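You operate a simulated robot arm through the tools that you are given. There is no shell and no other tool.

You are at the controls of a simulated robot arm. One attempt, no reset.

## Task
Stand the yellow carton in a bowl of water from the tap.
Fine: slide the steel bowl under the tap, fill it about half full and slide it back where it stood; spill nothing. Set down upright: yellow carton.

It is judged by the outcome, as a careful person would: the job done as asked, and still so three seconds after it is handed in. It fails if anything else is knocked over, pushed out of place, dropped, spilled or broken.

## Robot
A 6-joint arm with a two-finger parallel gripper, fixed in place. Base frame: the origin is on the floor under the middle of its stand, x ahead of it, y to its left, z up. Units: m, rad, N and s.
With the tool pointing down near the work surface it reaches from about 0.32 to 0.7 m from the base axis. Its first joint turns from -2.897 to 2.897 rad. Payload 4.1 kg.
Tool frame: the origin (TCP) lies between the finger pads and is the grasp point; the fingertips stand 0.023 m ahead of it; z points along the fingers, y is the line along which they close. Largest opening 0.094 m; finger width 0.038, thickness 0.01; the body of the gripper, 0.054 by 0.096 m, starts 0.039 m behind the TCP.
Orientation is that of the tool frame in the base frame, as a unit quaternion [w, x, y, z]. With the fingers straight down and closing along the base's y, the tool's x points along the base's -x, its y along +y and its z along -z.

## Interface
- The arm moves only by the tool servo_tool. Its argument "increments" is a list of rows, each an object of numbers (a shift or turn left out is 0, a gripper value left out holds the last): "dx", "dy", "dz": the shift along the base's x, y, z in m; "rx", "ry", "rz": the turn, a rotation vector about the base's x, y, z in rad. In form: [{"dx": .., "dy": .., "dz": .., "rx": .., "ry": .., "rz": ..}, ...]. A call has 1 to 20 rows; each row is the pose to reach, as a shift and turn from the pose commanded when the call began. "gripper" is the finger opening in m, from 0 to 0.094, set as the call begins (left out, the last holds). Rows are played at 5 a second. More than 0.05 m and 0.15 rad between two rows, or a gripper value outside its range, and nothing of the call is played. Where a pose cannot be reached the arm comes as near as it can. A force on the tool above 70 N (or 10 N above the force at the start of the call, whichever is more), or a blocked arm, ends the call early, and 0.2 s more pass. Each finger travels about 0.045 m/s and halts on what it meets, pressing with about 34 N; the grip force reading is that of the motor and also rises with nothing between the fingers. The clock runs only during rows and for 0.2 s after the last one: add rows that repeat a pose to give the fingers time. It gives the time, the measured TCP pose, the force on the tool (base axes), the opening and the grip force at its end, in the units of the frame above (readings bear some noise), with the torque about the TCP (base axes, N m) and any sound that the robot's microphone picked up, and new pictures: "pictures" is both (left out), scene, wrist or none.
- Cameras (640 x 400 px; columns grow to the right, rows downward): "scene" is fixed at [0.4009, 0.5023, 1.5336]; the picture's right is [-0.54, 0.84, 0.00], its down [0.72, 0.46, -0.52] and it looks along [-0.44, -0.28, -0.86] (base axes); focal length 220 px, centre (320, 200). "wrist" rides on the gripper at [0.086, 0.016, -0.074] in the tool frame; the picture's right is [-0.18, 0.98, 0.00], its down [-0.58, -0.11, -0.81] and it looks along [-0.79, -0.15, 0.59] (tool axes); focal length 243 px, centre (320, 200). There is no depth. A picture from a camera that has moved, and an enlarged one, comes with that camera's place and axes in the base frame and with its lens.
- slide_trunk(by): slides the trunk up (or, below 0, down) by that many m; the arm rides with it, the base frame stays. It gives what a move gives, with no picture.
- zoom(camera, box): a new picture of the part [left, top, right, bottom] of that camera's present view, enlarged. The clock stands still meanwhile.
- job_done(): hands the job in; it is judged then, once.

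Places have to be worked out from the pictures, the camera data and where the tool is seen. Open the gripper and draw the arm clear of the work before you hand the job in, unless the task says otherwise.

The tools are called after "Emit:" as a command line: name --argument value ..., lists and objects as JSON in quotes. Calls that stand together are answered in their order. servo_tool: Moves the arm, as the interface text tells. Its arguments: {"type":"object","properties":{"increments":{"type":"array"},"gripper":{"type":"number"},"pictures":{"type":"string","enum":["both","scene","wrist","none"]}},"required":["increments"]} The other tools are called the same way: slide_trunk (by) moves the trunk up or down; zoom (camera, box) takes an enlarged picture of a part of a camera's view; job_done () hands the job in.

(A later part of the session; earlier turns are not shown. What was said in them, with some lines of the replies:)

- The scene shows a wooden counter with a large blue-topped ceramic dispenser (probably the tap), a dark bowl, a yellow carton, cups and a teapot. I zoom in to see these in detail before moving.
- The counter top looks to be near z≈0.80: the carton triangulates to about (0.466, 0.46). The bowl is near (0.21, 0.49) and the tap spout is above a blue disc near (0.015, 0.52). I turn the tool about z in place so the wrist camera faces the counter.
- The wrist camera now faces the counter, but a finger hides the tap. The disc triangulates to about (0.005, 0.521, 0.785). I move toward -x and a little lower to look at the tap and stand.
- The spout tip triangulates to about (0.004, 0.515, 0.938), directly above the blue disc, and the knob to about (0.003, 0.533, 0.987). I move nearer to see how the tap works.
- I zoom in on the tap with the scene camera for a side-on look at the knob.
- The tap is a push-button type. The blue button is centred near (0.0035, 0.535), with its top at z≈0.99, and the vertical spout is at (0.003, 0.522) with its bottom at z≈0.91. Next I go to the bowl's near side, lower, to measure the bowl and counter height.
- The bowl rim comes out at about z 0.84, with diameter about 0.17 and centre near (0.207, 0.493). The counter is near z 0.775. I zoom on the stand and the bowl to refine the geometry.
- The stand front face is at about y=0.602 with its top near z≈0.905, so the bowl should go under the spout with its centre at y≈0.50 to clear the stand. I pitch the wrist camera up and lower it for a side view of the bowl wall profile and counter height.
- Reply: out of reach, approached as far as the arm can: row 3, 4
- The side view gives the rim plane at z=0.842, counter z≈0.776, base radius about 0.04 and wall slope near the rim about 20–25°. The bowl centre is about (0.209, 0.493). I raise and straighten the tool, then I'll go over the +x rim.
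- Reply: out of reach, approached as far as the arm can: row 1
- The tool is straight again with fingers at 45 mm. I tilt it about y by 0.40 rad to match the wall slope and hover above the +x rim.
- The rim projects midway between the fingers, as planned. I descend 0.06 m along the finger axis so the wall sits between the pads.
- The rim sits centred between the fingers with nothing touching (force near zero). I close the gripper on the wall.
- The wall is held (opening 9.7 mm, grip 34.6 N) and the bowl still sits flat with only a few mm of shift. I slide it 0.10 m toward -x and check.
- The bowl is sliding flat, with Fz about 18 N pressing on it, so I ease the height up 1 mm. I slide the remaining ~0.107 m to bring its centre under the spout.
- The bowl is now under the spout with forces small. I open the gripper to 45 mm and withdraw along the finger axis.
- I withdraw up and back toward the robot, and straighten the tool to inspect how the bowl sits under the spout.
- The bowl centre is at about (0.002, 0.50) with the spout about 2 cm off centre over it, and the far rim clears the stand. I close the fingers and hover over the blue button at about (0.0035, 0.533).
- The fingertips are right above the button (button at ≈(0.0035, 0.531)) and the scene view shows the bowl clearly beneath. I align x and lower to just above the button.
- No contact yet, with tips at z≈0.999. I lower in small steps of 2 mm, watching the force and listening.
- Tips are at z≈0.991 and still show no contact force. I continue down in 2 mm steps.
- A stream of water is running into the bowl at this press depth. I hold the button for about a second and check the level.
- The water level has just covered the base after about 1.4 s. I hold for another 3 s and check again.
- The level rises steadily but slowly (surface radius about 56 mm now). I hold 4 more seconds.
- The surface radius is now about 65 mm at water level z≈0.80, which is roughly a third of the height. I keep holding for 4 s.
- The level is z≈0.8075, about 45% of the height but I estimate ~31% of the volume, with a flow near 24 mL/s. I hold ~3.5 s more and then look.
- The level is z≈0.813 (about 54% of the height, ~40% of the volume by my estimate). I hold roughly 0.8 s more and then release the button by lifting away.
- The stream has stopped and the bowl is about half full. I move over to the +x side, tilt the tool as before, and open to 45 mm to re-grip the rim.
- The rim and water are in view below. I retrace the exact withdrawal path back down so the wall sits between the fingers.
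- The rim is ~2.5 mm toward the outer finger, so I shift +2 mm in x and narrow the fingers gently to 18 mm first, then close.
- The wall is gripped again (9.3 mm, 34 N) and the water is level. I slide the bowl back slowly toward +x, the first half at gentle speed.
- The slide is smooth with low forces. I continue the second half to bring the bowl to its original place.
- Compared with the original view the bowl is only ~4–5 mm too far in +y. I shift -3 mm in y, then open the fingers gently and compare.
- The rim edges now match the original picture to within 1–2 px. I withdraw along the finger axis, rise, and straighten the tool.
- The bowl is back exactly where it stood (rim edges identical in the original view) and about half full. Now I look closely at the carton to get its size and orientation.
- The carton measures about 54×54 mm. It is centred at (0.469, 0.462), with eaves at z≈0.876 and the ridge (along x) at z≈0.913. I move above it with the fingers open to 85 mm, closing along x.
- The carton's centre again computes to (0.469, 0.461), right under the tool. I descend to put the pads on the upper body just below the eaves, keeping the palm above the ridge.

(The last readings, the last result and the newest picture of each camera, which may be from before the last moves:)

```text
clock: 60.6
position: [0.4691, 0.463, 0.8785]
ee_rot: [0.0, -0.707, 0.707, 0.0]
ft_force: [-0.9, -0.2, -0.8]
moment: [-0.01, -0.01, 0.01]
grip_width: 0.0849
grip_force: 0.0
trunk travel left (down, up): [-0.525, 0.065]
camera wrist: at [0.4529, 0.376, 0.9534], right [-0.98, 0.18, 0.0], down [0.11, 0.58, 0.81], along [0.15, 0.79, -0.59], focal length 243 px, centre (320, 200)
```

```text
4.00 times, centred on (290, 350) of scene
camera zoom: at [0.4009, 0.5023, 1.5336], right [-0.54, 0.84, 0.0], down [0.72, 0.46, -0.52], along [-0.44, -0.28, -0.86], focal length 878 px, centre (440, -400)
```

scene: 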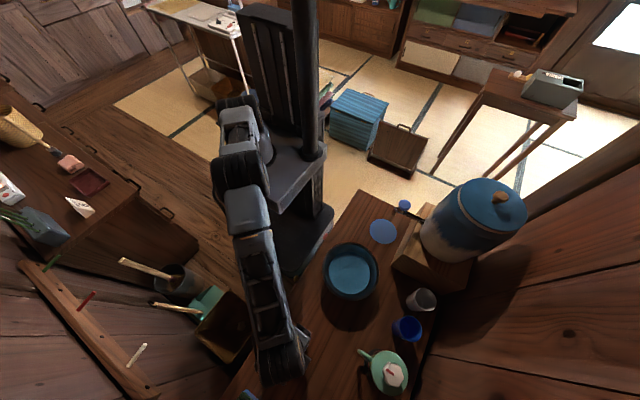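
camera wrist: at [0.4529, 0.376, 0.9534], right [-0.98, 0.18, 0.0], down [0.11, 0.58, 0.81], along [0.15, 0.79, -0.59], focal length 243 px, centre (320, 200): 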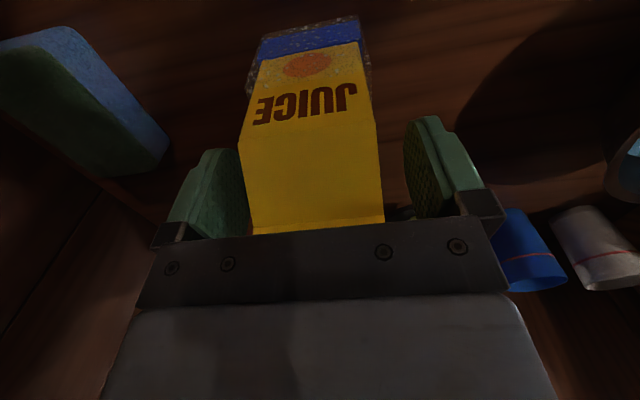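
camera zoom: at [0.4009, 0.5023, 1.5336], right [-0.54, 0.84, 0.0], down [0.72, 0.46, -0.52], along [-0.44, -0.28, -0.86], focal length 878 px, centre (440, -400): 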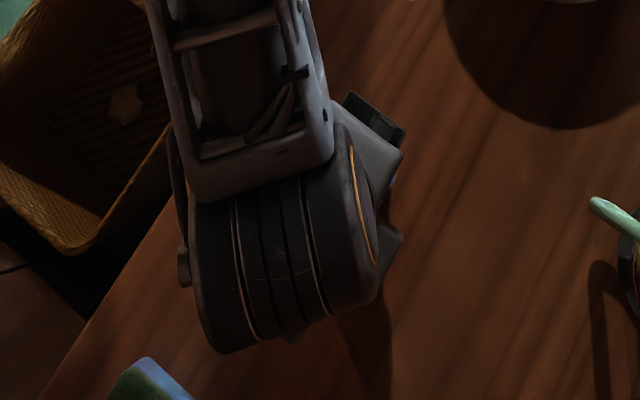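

The carton is centred between the open fingers and no force is felt. I narrow to 62 mm, then close to grip.

Emit:
servo_tool --increments '[{"dx": 0.0008}, {"dx": 0.0008}, {"dx": 0.0008}]' --gripper 0.062 --pictures "none"

Emit:
servo_tool --increments '[{"dx": 0.0}, {"dx": 0.0}, {"dx": 0.0}, {"dx": 0.0}]' --gripper 0.0 --pictures "wrist"

```text
clock: 61.4
position: [0.4698, 0.4634, 0.8792]
ee_rot: [0.0, -0.707, 0.707, 0.0]
ft_force: [-0.6, -0.3, -0.3]
moment: [0.02, 0.01, -0.05]
grip_width: 0.062
grip_force: 0.1
trunk travel left (down, up): [-0.525, 0.065]
```

```text
clock: 62.4
position: [0.4707, 0.4633, 0.8785]
ee_rot: [0.0, -0.707, 0.707, 0.0]
ft_force: [0.3, -0.4, 0.2]
moment: [0.04, -0.02, -0.01]
grip_width: 0.0556
grip_force: 34.5
trunk travel left (down, up): [-0.525, 0.065]
camera wrist: at [0.4538, 0.3763, 0.9533], right [-0.98, 0.18, 0.0], down [0.11, 0.58, 0.81], along [0.15, 0.79, -0.59], focal length 243 px, centre (320, 200)
```

wrist: 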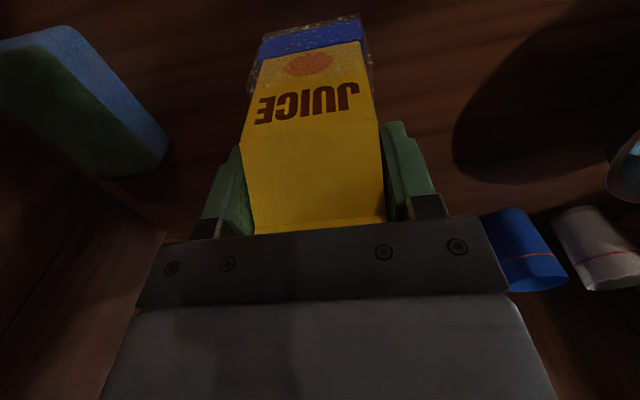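

The carton is gripped firmly at 55.6 mm width. I lift it straight up and check that it stays in the grip.

Emit:
servo_tool --increments '[{"dz": 0.005}, {"dz": 0.02}, {"dz": 0.04}, {"dz": 0.07}, {"dz": 0.1}, {"dz": 0.12}, {"dz": 0.12}]' --pictures "both"

Emit:
zoom --camera "wrist" --box '[180, 0, 460, 240]'

```text
clock: 64.0
position: [0.4699, 0.4624, 0.9972]
ee_rot: [0.0, -0.707, 0.707, 0.0]
ft_force: [0.5, 0.0, -2.6]
moment: [0.02, 0.0, 0.01]
grip_width: 0.0558
grip_force: 34.3
trunk travel left (down, up): [-0.525, 0.065]
camera wrist: at [0.4539, 0.3756, 1.0719], right [-0.98, 0.18, 0.0], down [0.11, 0.58, 0.81], along [0.15, 0.79, -0.59], focal length 243 px, centre (320, 200)
```

scene: 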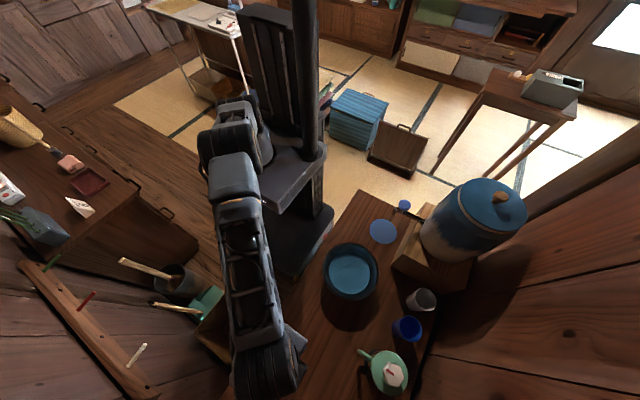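
wrist: 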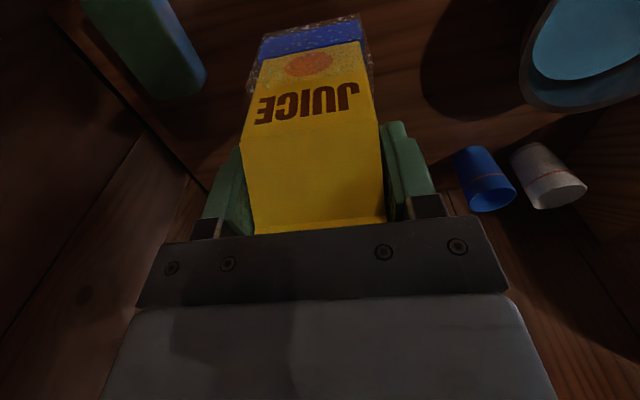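

```text
1.67 times, centred on (320, 120) of wrist
camera zoom: at [0.4539, 0.3756, 1.0719], right [-0.98, 0.18, 0.0], down [0.11, 0.58, 0.81], along [0.15, 0.79, -0.59], focal length 404 px, centre (320, 333)
```

zoom: 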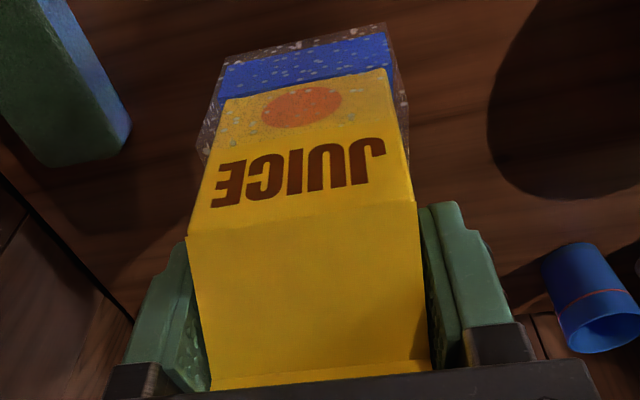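

The carton (≈0.27 kg) is held upright with its base near z≈0.895. I carry it over to the bowl centre (≈0.2085, 0.492), staying well above the rim.

Emit:
servo_tool --increments '[{"dz": 0.015, "dx": -0.008}, {"dz": 0.025, "dx": -0.025, "dy": 0.002}, {"dz": 0.025, "dx": -0.05, "dy": 0.005}, {"dz": 0.025, "dx": -0.08, "dy": 0.009}, {"dz": 0.025, "dx": -0.11, "dy": 0.013}, {"dz": 0.025, "dx": -0.14, "dy": 0.017}, {"dz": 0.025, "dx": -0.17, "dy": 0.02}, {"dz": 0.025, "dx": -0.2, "dy": 0.024}, {"dz": 0.025, "dx": -0.225, "dy": 0.027}, {"dz": 0.025, "dx": -0.245, "dy": 0.03}, {"dz": 0.025, "dx": -0.257, "dy": 0.03}, {"dz": 0.025, "dx": -0.2614, "dy": 0.03}, {"dz": 0.025, "dx": -0.2614, "dy": 0.03}]' --pictures "both"

Emit:
zoom --camera "wrist" --box '[180, 0, 460, 240]'

Emit:
zoom --camera "scene" --box '[300, 210, 420, 320]'

```text
clock: 66.8
position: [0.2096, 0.495, 1.023]
ee_rot: [0.0, -0.707, 0.707, 0.0]
ft_force: [-0.1, 0.2, -2.7]
moment: [0.0, -0.02, -0.02]
grip_width: 0.0558
grip_force: 33.6
trunk travel left (down, up): [-0.525, 0.065]
camera wrist: at [0.1927, 0.4075, 1.0984], right [-0.98, 0.18, 0.0], down [0.11, 0.58, 0.81], along [0.15, 0.79, -0.59], focal length 243 px, centre (320, 200)
```

scene: 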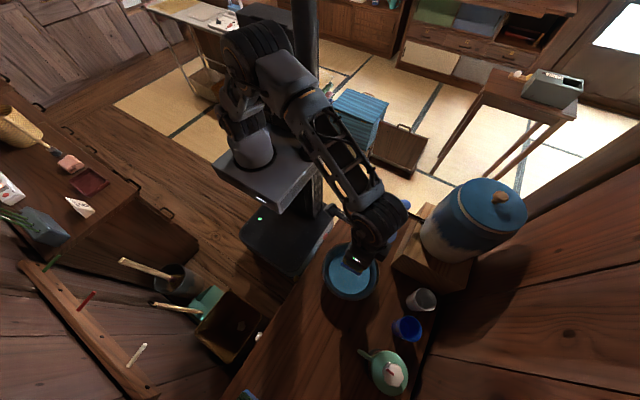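
wrist: 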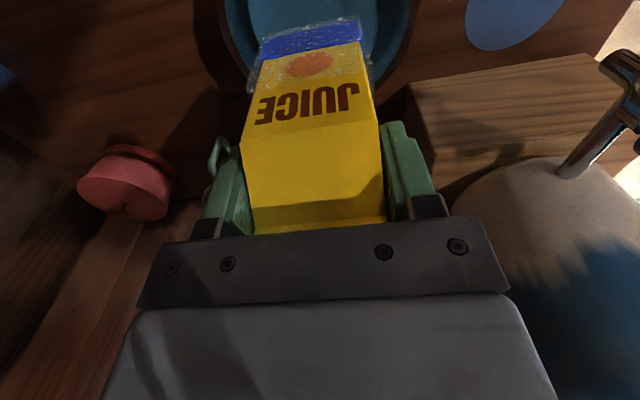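

```text
1.67 times, centred on (320, 120) of wrist
camera zoom: at [0.1927, 0.4075, 1.0984], right [-0.98, 0.18, 0.0], down [0.11, 0.58, 0.81], along [0.15, 0.79, -0.59], focal length 404 px, centre (320, 333)
```

zoom: 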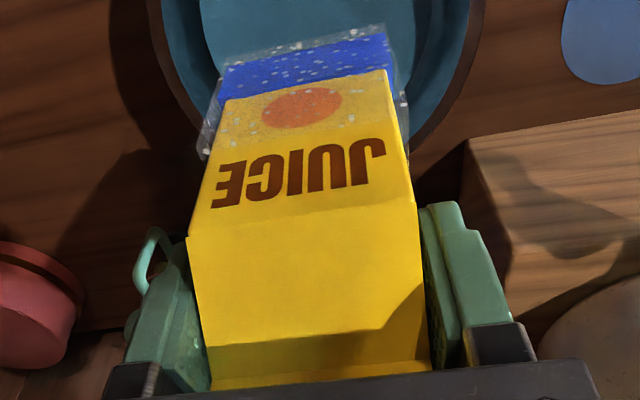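

```text
3.64 times, centred on (360, 265) of scene
camera zoom: at [0.4009, 0.5023, 1.5336], right [-0.54, 0.84, 0.0], down [0.72, 0.46, -0.52], along [-0.44, -0.28, -0.86], focal length 798 px, centre (174, -36)
```

zoom: 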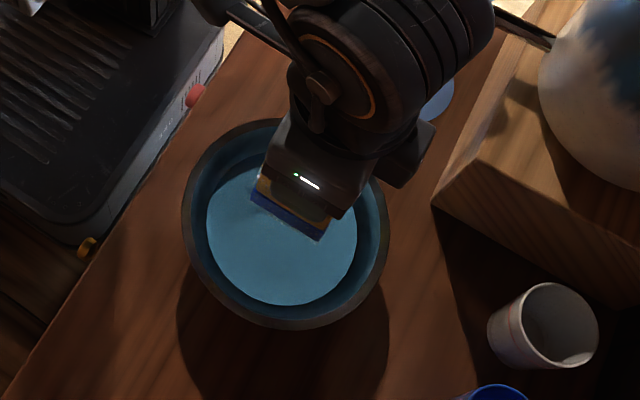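

The carton hangs over the bowl; several estimates put the bowl centre at (0.209, 0.4915). I trim y by -2.5 mm and lower slowly until the base is ~1 cm above the bowl floor.

Emit:
servo_tool --increments '[{"dy": -0.0025, "dz": -0.02}, {"dy": -0.0025, "dz": -0.045}, {"dy": -0.0025, "dz": -0.07}, {"dy": -0.0025, "dz": -0.085}, {"dy": -0.0025, "dz": -0.095}, {"dy": -0.0025, "dz": -0.105}, {"dy": -0.0025, "dz": -0.113}, {"dy": -0.0025, "dz": -0.12}, {"dy": -0.0025, "dz": -0.127}, {"dy": -0.0025, "dz": -0.127}]' --pictures "both"

Emit:
zoom --camera "scene" --box '[300, 210, 420, 320]'

Emit:
zoom --camera "wrist" --box '[180, 0, 460, 240]'

```text
clock: 69.0
position: [0.2085, 0.4911, 0.8979]
ee_rot: [0.0, 0.707, -0.707, 0.0]
ft_force: [-0.6, -0.4, -3.1]
moment: [-0.01, 0.04, 0.02]
grip_width: 0.0558
grip_force: 34.2
trunk travel left (down, up): [-0.525, 0.065]
camera wrist: at [0.1924, 0.405, 0.9723], right [-0.98, 0.18, 0.0], down [0.11, 0.58, 0.81], along [0.15, 0.79, -0.59], focal length 243 px, centre (320, 200)
```

scene: 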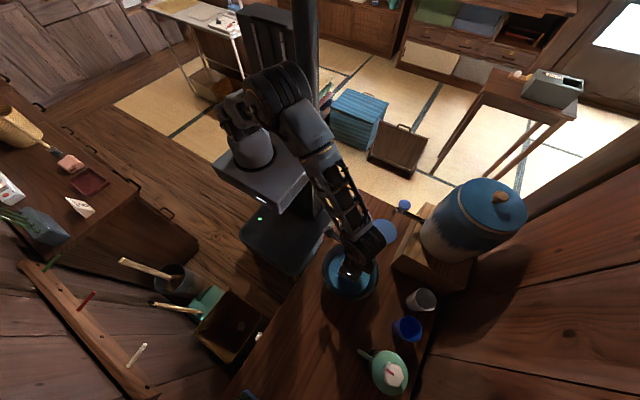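
wrist: 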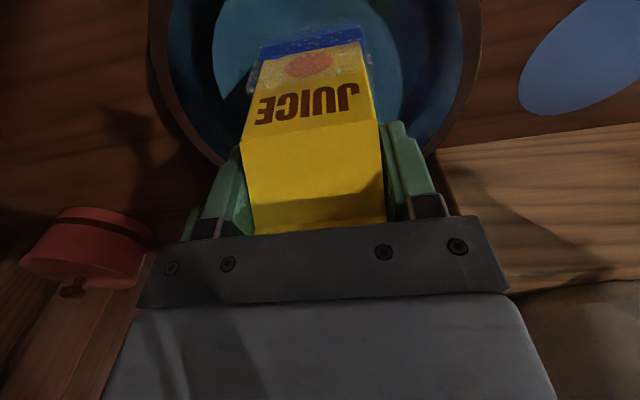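

```text
3.64 times, centred on (360, 265) of scene
camera zoom: at [0.4009, 0.5023, 1.5336], right [-0.54, 0.84, 0.0], down [0.72, 0.46, -0.52], along [-0.44, -0.28, -0.86], focal length 798 px, centre (174, -36)
```

zoom: 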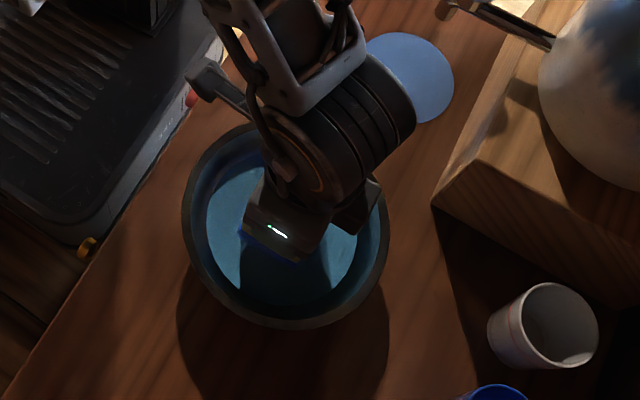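

```text
1.67 times, centred on (320, 120) of wrist
camera zoom: at [0.1924, 0.405, 0.9723], right [-0.98, 0.18, 0.0], down [0.11, 0.58, 0.81], along [0.15, 0.79, -0.59], focal length 404 px, centre (320, 333)
```

zoom: 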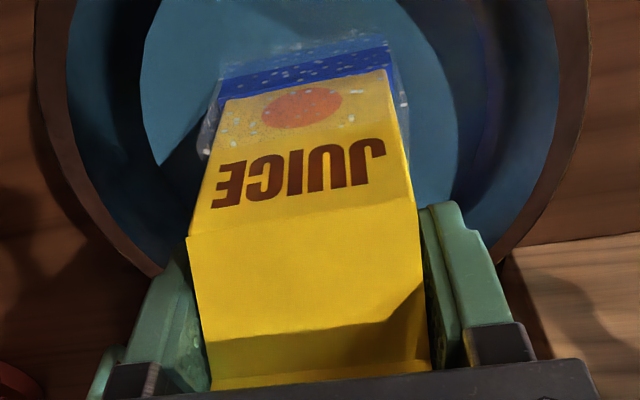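

The carton base is in the water and centred within ~2 mm of the bowl's centre. I lower further in small steps, watching for contact.

Emit:
servo_tool --increments '[{"dz": -0.003}, {"dz": -0.006}, {"dz": -0.009}, {"dz": -0.011}, {"dz": -0.011}]' --pictures "none"

```text
clock: 70.2
position: [0.2083, 0.4913, 0.8864]
ee_rot: [0.0, 0.707, -0.707, 0.0]
ft_force: [-0.3, -0.3, -2.5]
moment: [-0.03, -0.01, 0.04]
grip_width: 0.0559
grip_force: 33.9
trunk travel left (down, up): [-0.525, 0.065]
```

No contact yet, with the base at z≈0.784. I go down in 1 mm steps.

Emit:
servo_tool --increments '[{"dz": -0.001}, {"dz": -0.002}, {"dz": -0.003}]' --pictures "none"

```text
clock: 71.0
position: [0.2087, 0.4929, 0.8834]
ee_rot: [0.001, -0.707, 0.707, 0.0]
ft_force: [0.2, 0.1, -3.3]
moment: [0.01, 0.02, -0.02]
grip_width: 0.0559
grip_force: 34.7
trunk travel left (down, up): [-0.525, 0.065]
```

Still hanging free (Fz≈-3 N). I continue down in 1 mm steps.

Emit:
servo_tool --increments '[{"dz": -0.001}, {"dz": -0.002}]' --pictures "none"

```text
clock: 71.6
position: [0.2096, 0.4915, 0.8834]
ee_rot: [0.0, -0.707, 0.707, 0.001]
ft_force: [-0.2, -1.2, 9.2]
moment: [-0.46, 0.07, 0.0]
grip_width: 0.056
grip_force: 34.0
trunk travel left (down, up): [-0.525, 0.065]
```

Contact with ~12 N, but the torque (τx≈-0.46) shows the -y bottom edge touching first. I lift 4 mm, shift +3 mm in y, and lower again to seat evenly.

Emit:
servo_tool --increments '[{"dz": 0.004}, {"dz": 0.004, "dy": 0.003}, {"dz": 0.004, "dy": 0.003}]' --pictures "none"

Emit:
servo_tool --increments '[{"dz": -0.001}, {"dz": -0.002}, {"dz": -0.0028}]' --pictures "none"

```text
clock: 72.4
position: [0.209, 0.4943, 0.8853]
ee_rot: [0.0, -0.707, 0.707, 0.0]
ft_force: [0.4, -0.4, -2.5]
moment: [-0.02, -0.01, -0.04]
grip_width: 0.0559
grip_force: 34.1
trunk travel left (down, up): [-0.525, 0.065]
```

```text
clock: 73.2
position: [0.2081, 0.4947, 0.8823]
ee_rot: [0.0, 0.707, -0.707, 0.001]
ft_force: [-0.2, -1.5, 0.9]
moment: [-0.1, 0.01, 0.01]
grip_width: 0.0562
grip_force: 33.5
trunk travel left (down, up): [-0.525, 0.065]
```

The contact is now even (torque near zero) and the bowl carries the carton's weight. I open the fingers and check before withdrawing.

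Emit:
servo_tool --increments '[{"dz": 0.0}, {"dz": 0.0}, {"dz": 0.0}, {"dz": 0.0}]' --gripper 0.08 --pictures "both"

Emit:
zoom --camera "wrist" --box '[180, 0, 460, 240]'

Emit:
zoom --camera "scene" --box '[300, 210, 420, 320]'

```text
clock: 74.2
position: [0.209, 0.4949, 0.8828]
ee_rot: [-0.001, 0.707, -0.707, 0.0]
ft_force: [-0.1, 0.1, 0.9]
moment: [0.02, -0.01, -0.02]
grip_width: 0.0801
grip_force: 0.1
trunk travel left (down, up): [-0.525, 0.065]
camera wrist: at [0.1922, 0.4077, 0.9569], right [-0.98, 0.18, 0.0], down [0.11, 0.58, 0.81], along [0.15, 0.79, -0.59], focal length 243 px, centre (320, 200)
```

scene: 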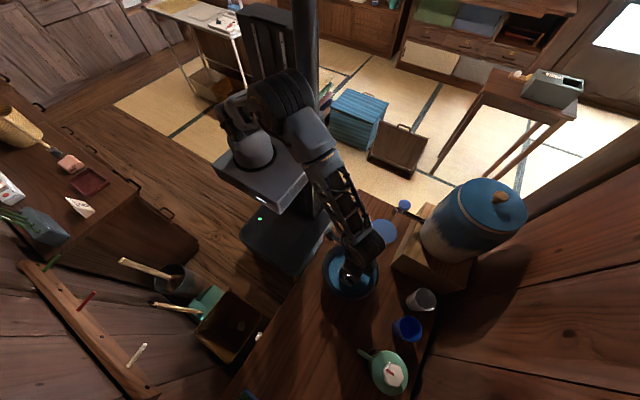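
wrist: 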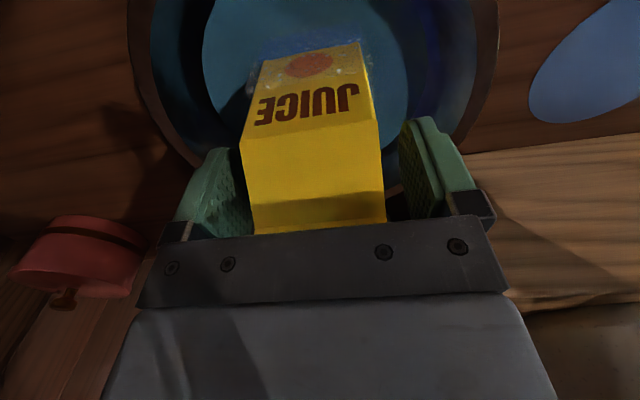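

```text
1.67 times, centred on (320, 120) of wrist
camera zoom: at [0.1922, 0.4077, 0.9569], right [-0.98, 0.18, 0.0], down [0.11, 0.58, 0.81], along [0.15, 0.79, -0.59], focal length 404 px, centre (320, 333)
```

zoom: 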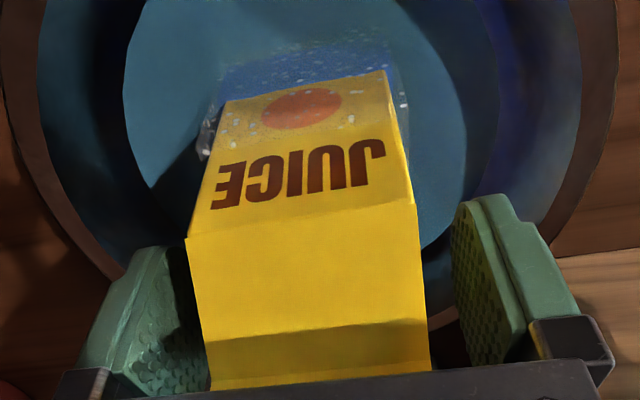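

```text
3.64 times, centred on (360, 265) of scene
camera zoom: at [0.4009, 0.5023, 1.5336], right [-0.54, 0.84, 0.0], down [0.72, 0.46, -0.52], along [-0.44, -0.28, -0.86], focal length 798 px, centre (174, -36)
```

zoom: 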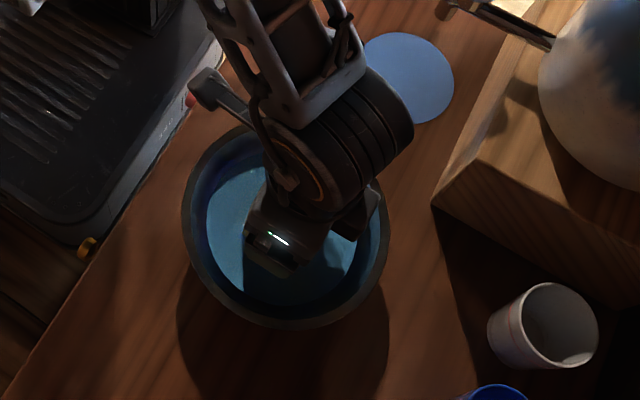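

The carton stands by itself upright between the open fingers. I withdraw straight up, clear of the gable, then back toward the robot.

Emit:
servo_tool --increments '[{"dz": 0.01}, {"dz": 0.025}, {"dz": 0.05}, {"dz": 0.08}, {"dz": 0.12}, {"dz": 0.16}, {"dz": 0.2, "dy": -0.03}, {"dz": 0.22, "dy": -0.07}, {"dz": 0.24, "dy": -0.11}, {"dz": 0.24, "dy": -0.15}, {"dz": 0.24, "dy": -0.16}]' --pictures "both"

Emit:
zoom --camera "scene" --box '[310, 230, 400, 310]'

Emit:
zoom --camera "wrist" --box '[220, 0, 460, 200]'

```text
clock: 76.6
position: [0.2086, 0.3368, 1.1229]
ee_rot: [-0.001, -0.707, 0.707, 0.0]
ft_force: [-0.2, -0.3, -0.2]
moment: [0.03, 0.0, 0.02]
grip_width: 0.0796
grip_force: 0.0
trunk travel left (down, up): [-0.525, 0.065]
camera wrist: at [0.1929, 0.2489, 1.1966], right [-0.98, 0.18, 0.0], down [0.11, 0.58, 0.81], along [0.15, 0.79, -0.59], focal length 243 px, centre (320, 200)
```

scene: 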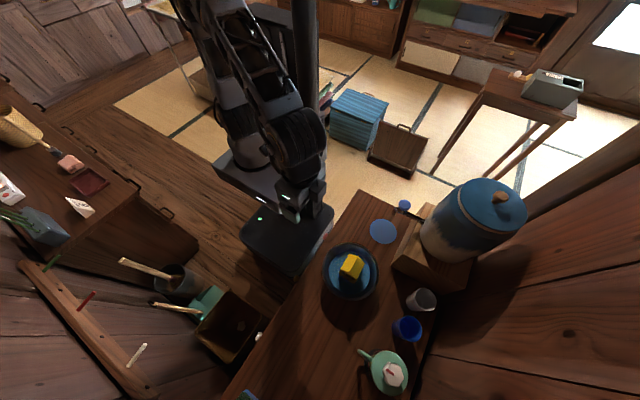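
wrist: 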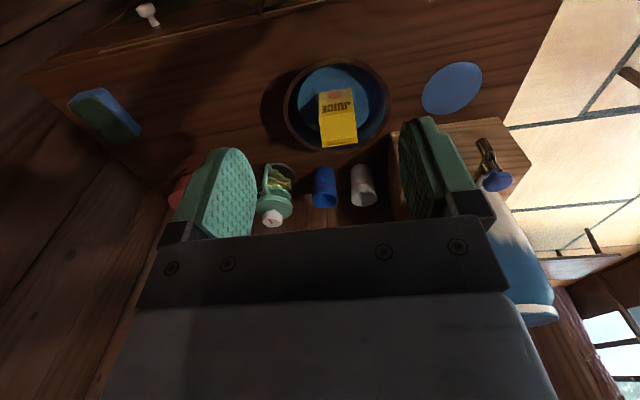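

```text
5.00 times, centred on (355, 270) of scene
camera zoom: at [0.4009, 0.5023, 1.5336], right [-0.54, 0.84, 0.0], down [0.72, 0.46, -0.52], along [-0.44, -0.28, -0.86], focal length 1098 px, centre (145, -150)
```

zoom: 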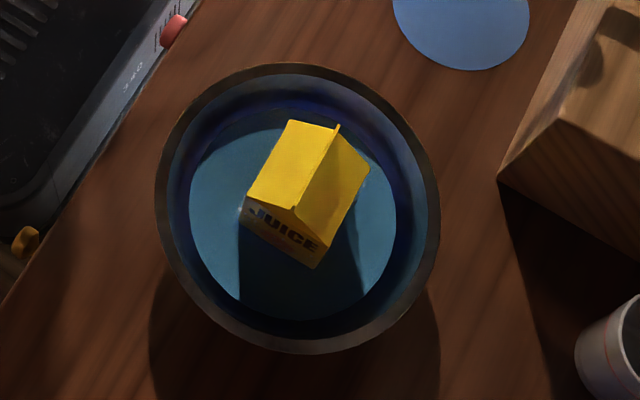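

```text
2.00 times, centred on (340, 100) of wrist
camera zoom: at [0.1929, 0.2489, 1.1966], right [-0.98, 0.18, 0.0], down [0.11, 0.58, 0.81], along [0.15, 0.79, -0.59], focal length 485 px, centre (280, 400)
```

zoom: 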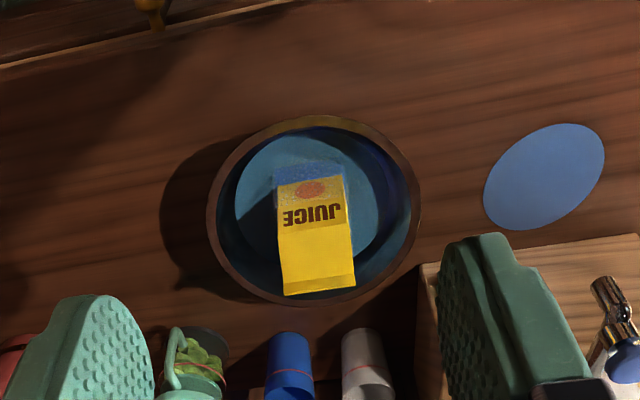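

The carton stands upright and centred in the half-full bowl, whose rim edges still match the original view. I draw the arm further up and clear, and check that everything stays still.

Emit:
servo_tool --increments '[{"dz": 0.04}, {"dz": 0.08}, {"dz": 0.12, "dy": -0.01}, {"dz": 0.14, "dy": -0.02}, {"dz": 0.14, "dy": -0.02}, {"dz": 0.14, "dy": -0.02}, {"dz": 0.14, "dy": -0.02}, {"dz": 0.14, "dy": -0.02}]' --gripper 0.094 --pictures "both"

Emit:
zoom --camera "scene" --box '[220, 160, 540, 400]'

Emit:
zoom --camera "scene" --box '[310, 230, 400, 310]'

```text
clock: 78.4
position: [0.2102, 0.3165, 1.2613]
ee_rot: [0.0, 0.708, -0.707, 0.0]
ft_force: [1.0, -0.8, -0.2]
moment: [0.05, 0.01, -0.02]
grip_width: 0.0939
grip_force: 0.0
trunk travel left (down, up): [-0.525, 0.065]
camera wrist: at [0.1944, 0.2292, 1.3365], right [-0.98, 0.18, 0.0], down [0.11, 0.58, 0.81], along [0.15, 0.79, -0.59], focal length 243 px, centre (320, 200)
```

scene: 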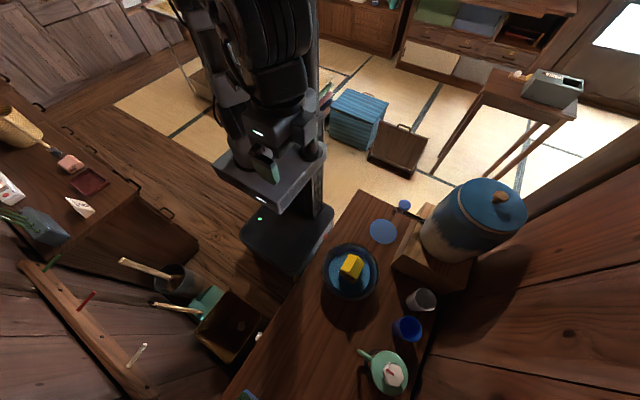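
wrist: 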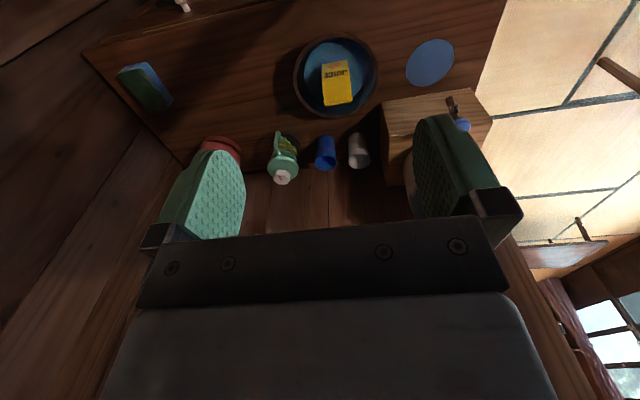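

```text
1.67 times, centred on (380, 280) of scene
camera zoom: at [0.4009, 0.5023, 1.5336], right [-0.54, 0.84, 0.0], down [0.72, 0.46, -0.52], along [-0.44, -0.28, -0.86], focal length 366 px, centre (220, 67)
```

zoom: 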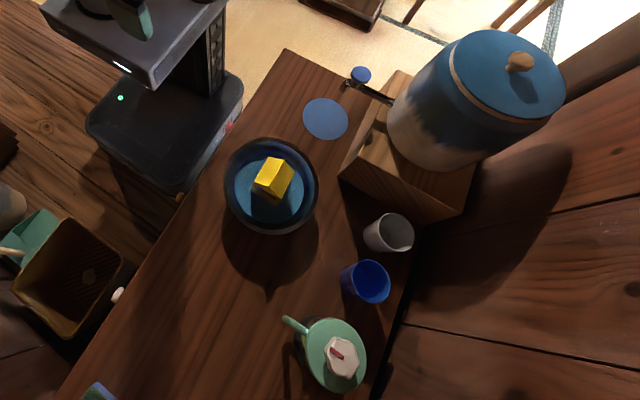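

```text
5.00 times, centred on (355, 270) of scene
camera zoom: at [0.4009, 0.5023, 1.5336], right [-0.54, 0.84, 0.0], down [0.72, 0.46, -0.52], along [-0.44, -0.28, -0.86], focal length 1098 px, centre (145, -150)
```

zoom: 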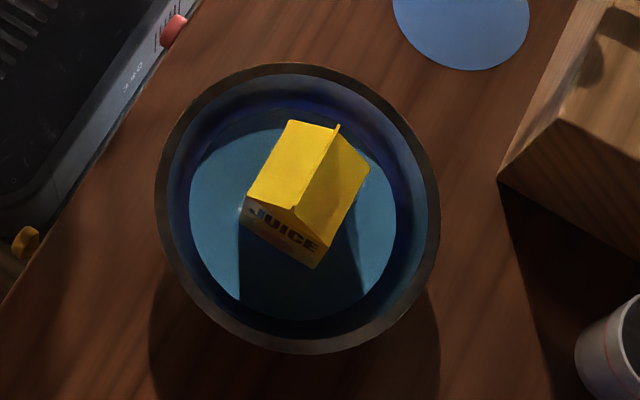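

The carton stands upright and steady in the half-full bowl, and the bowl is back where it stood. The tap is off, nothing is spilled or disturbed, and the arm is clear with the gripper open. I hand the job in.

Emit:
job_done

```text
The job is handed in.
```

The yellow carton is standing upright in the steel bowl, which is about half full of tap water and back where it started. I've handed the job in, but no verdict has come back.

- **Bowl:** I slid it under the tap and back by its rim. In the scene camera its edges line up with the original picture to within a pixel or two.
- **Water:** I ran the tap for about 16 seconds. I estimated the level from the pictures at a little over half the bowl's height, which is about 43% of its volume.
- **Carton:** It stayed upright and still after I let go. When I lowered it, one bottom edge touched first, so I lifted it, shifted it 3 mm and set it down evenly.
- **Surroundings:** The last pictures show the tap off, no water on the counter and nothing else moved. The arm is clear with the gripper open.
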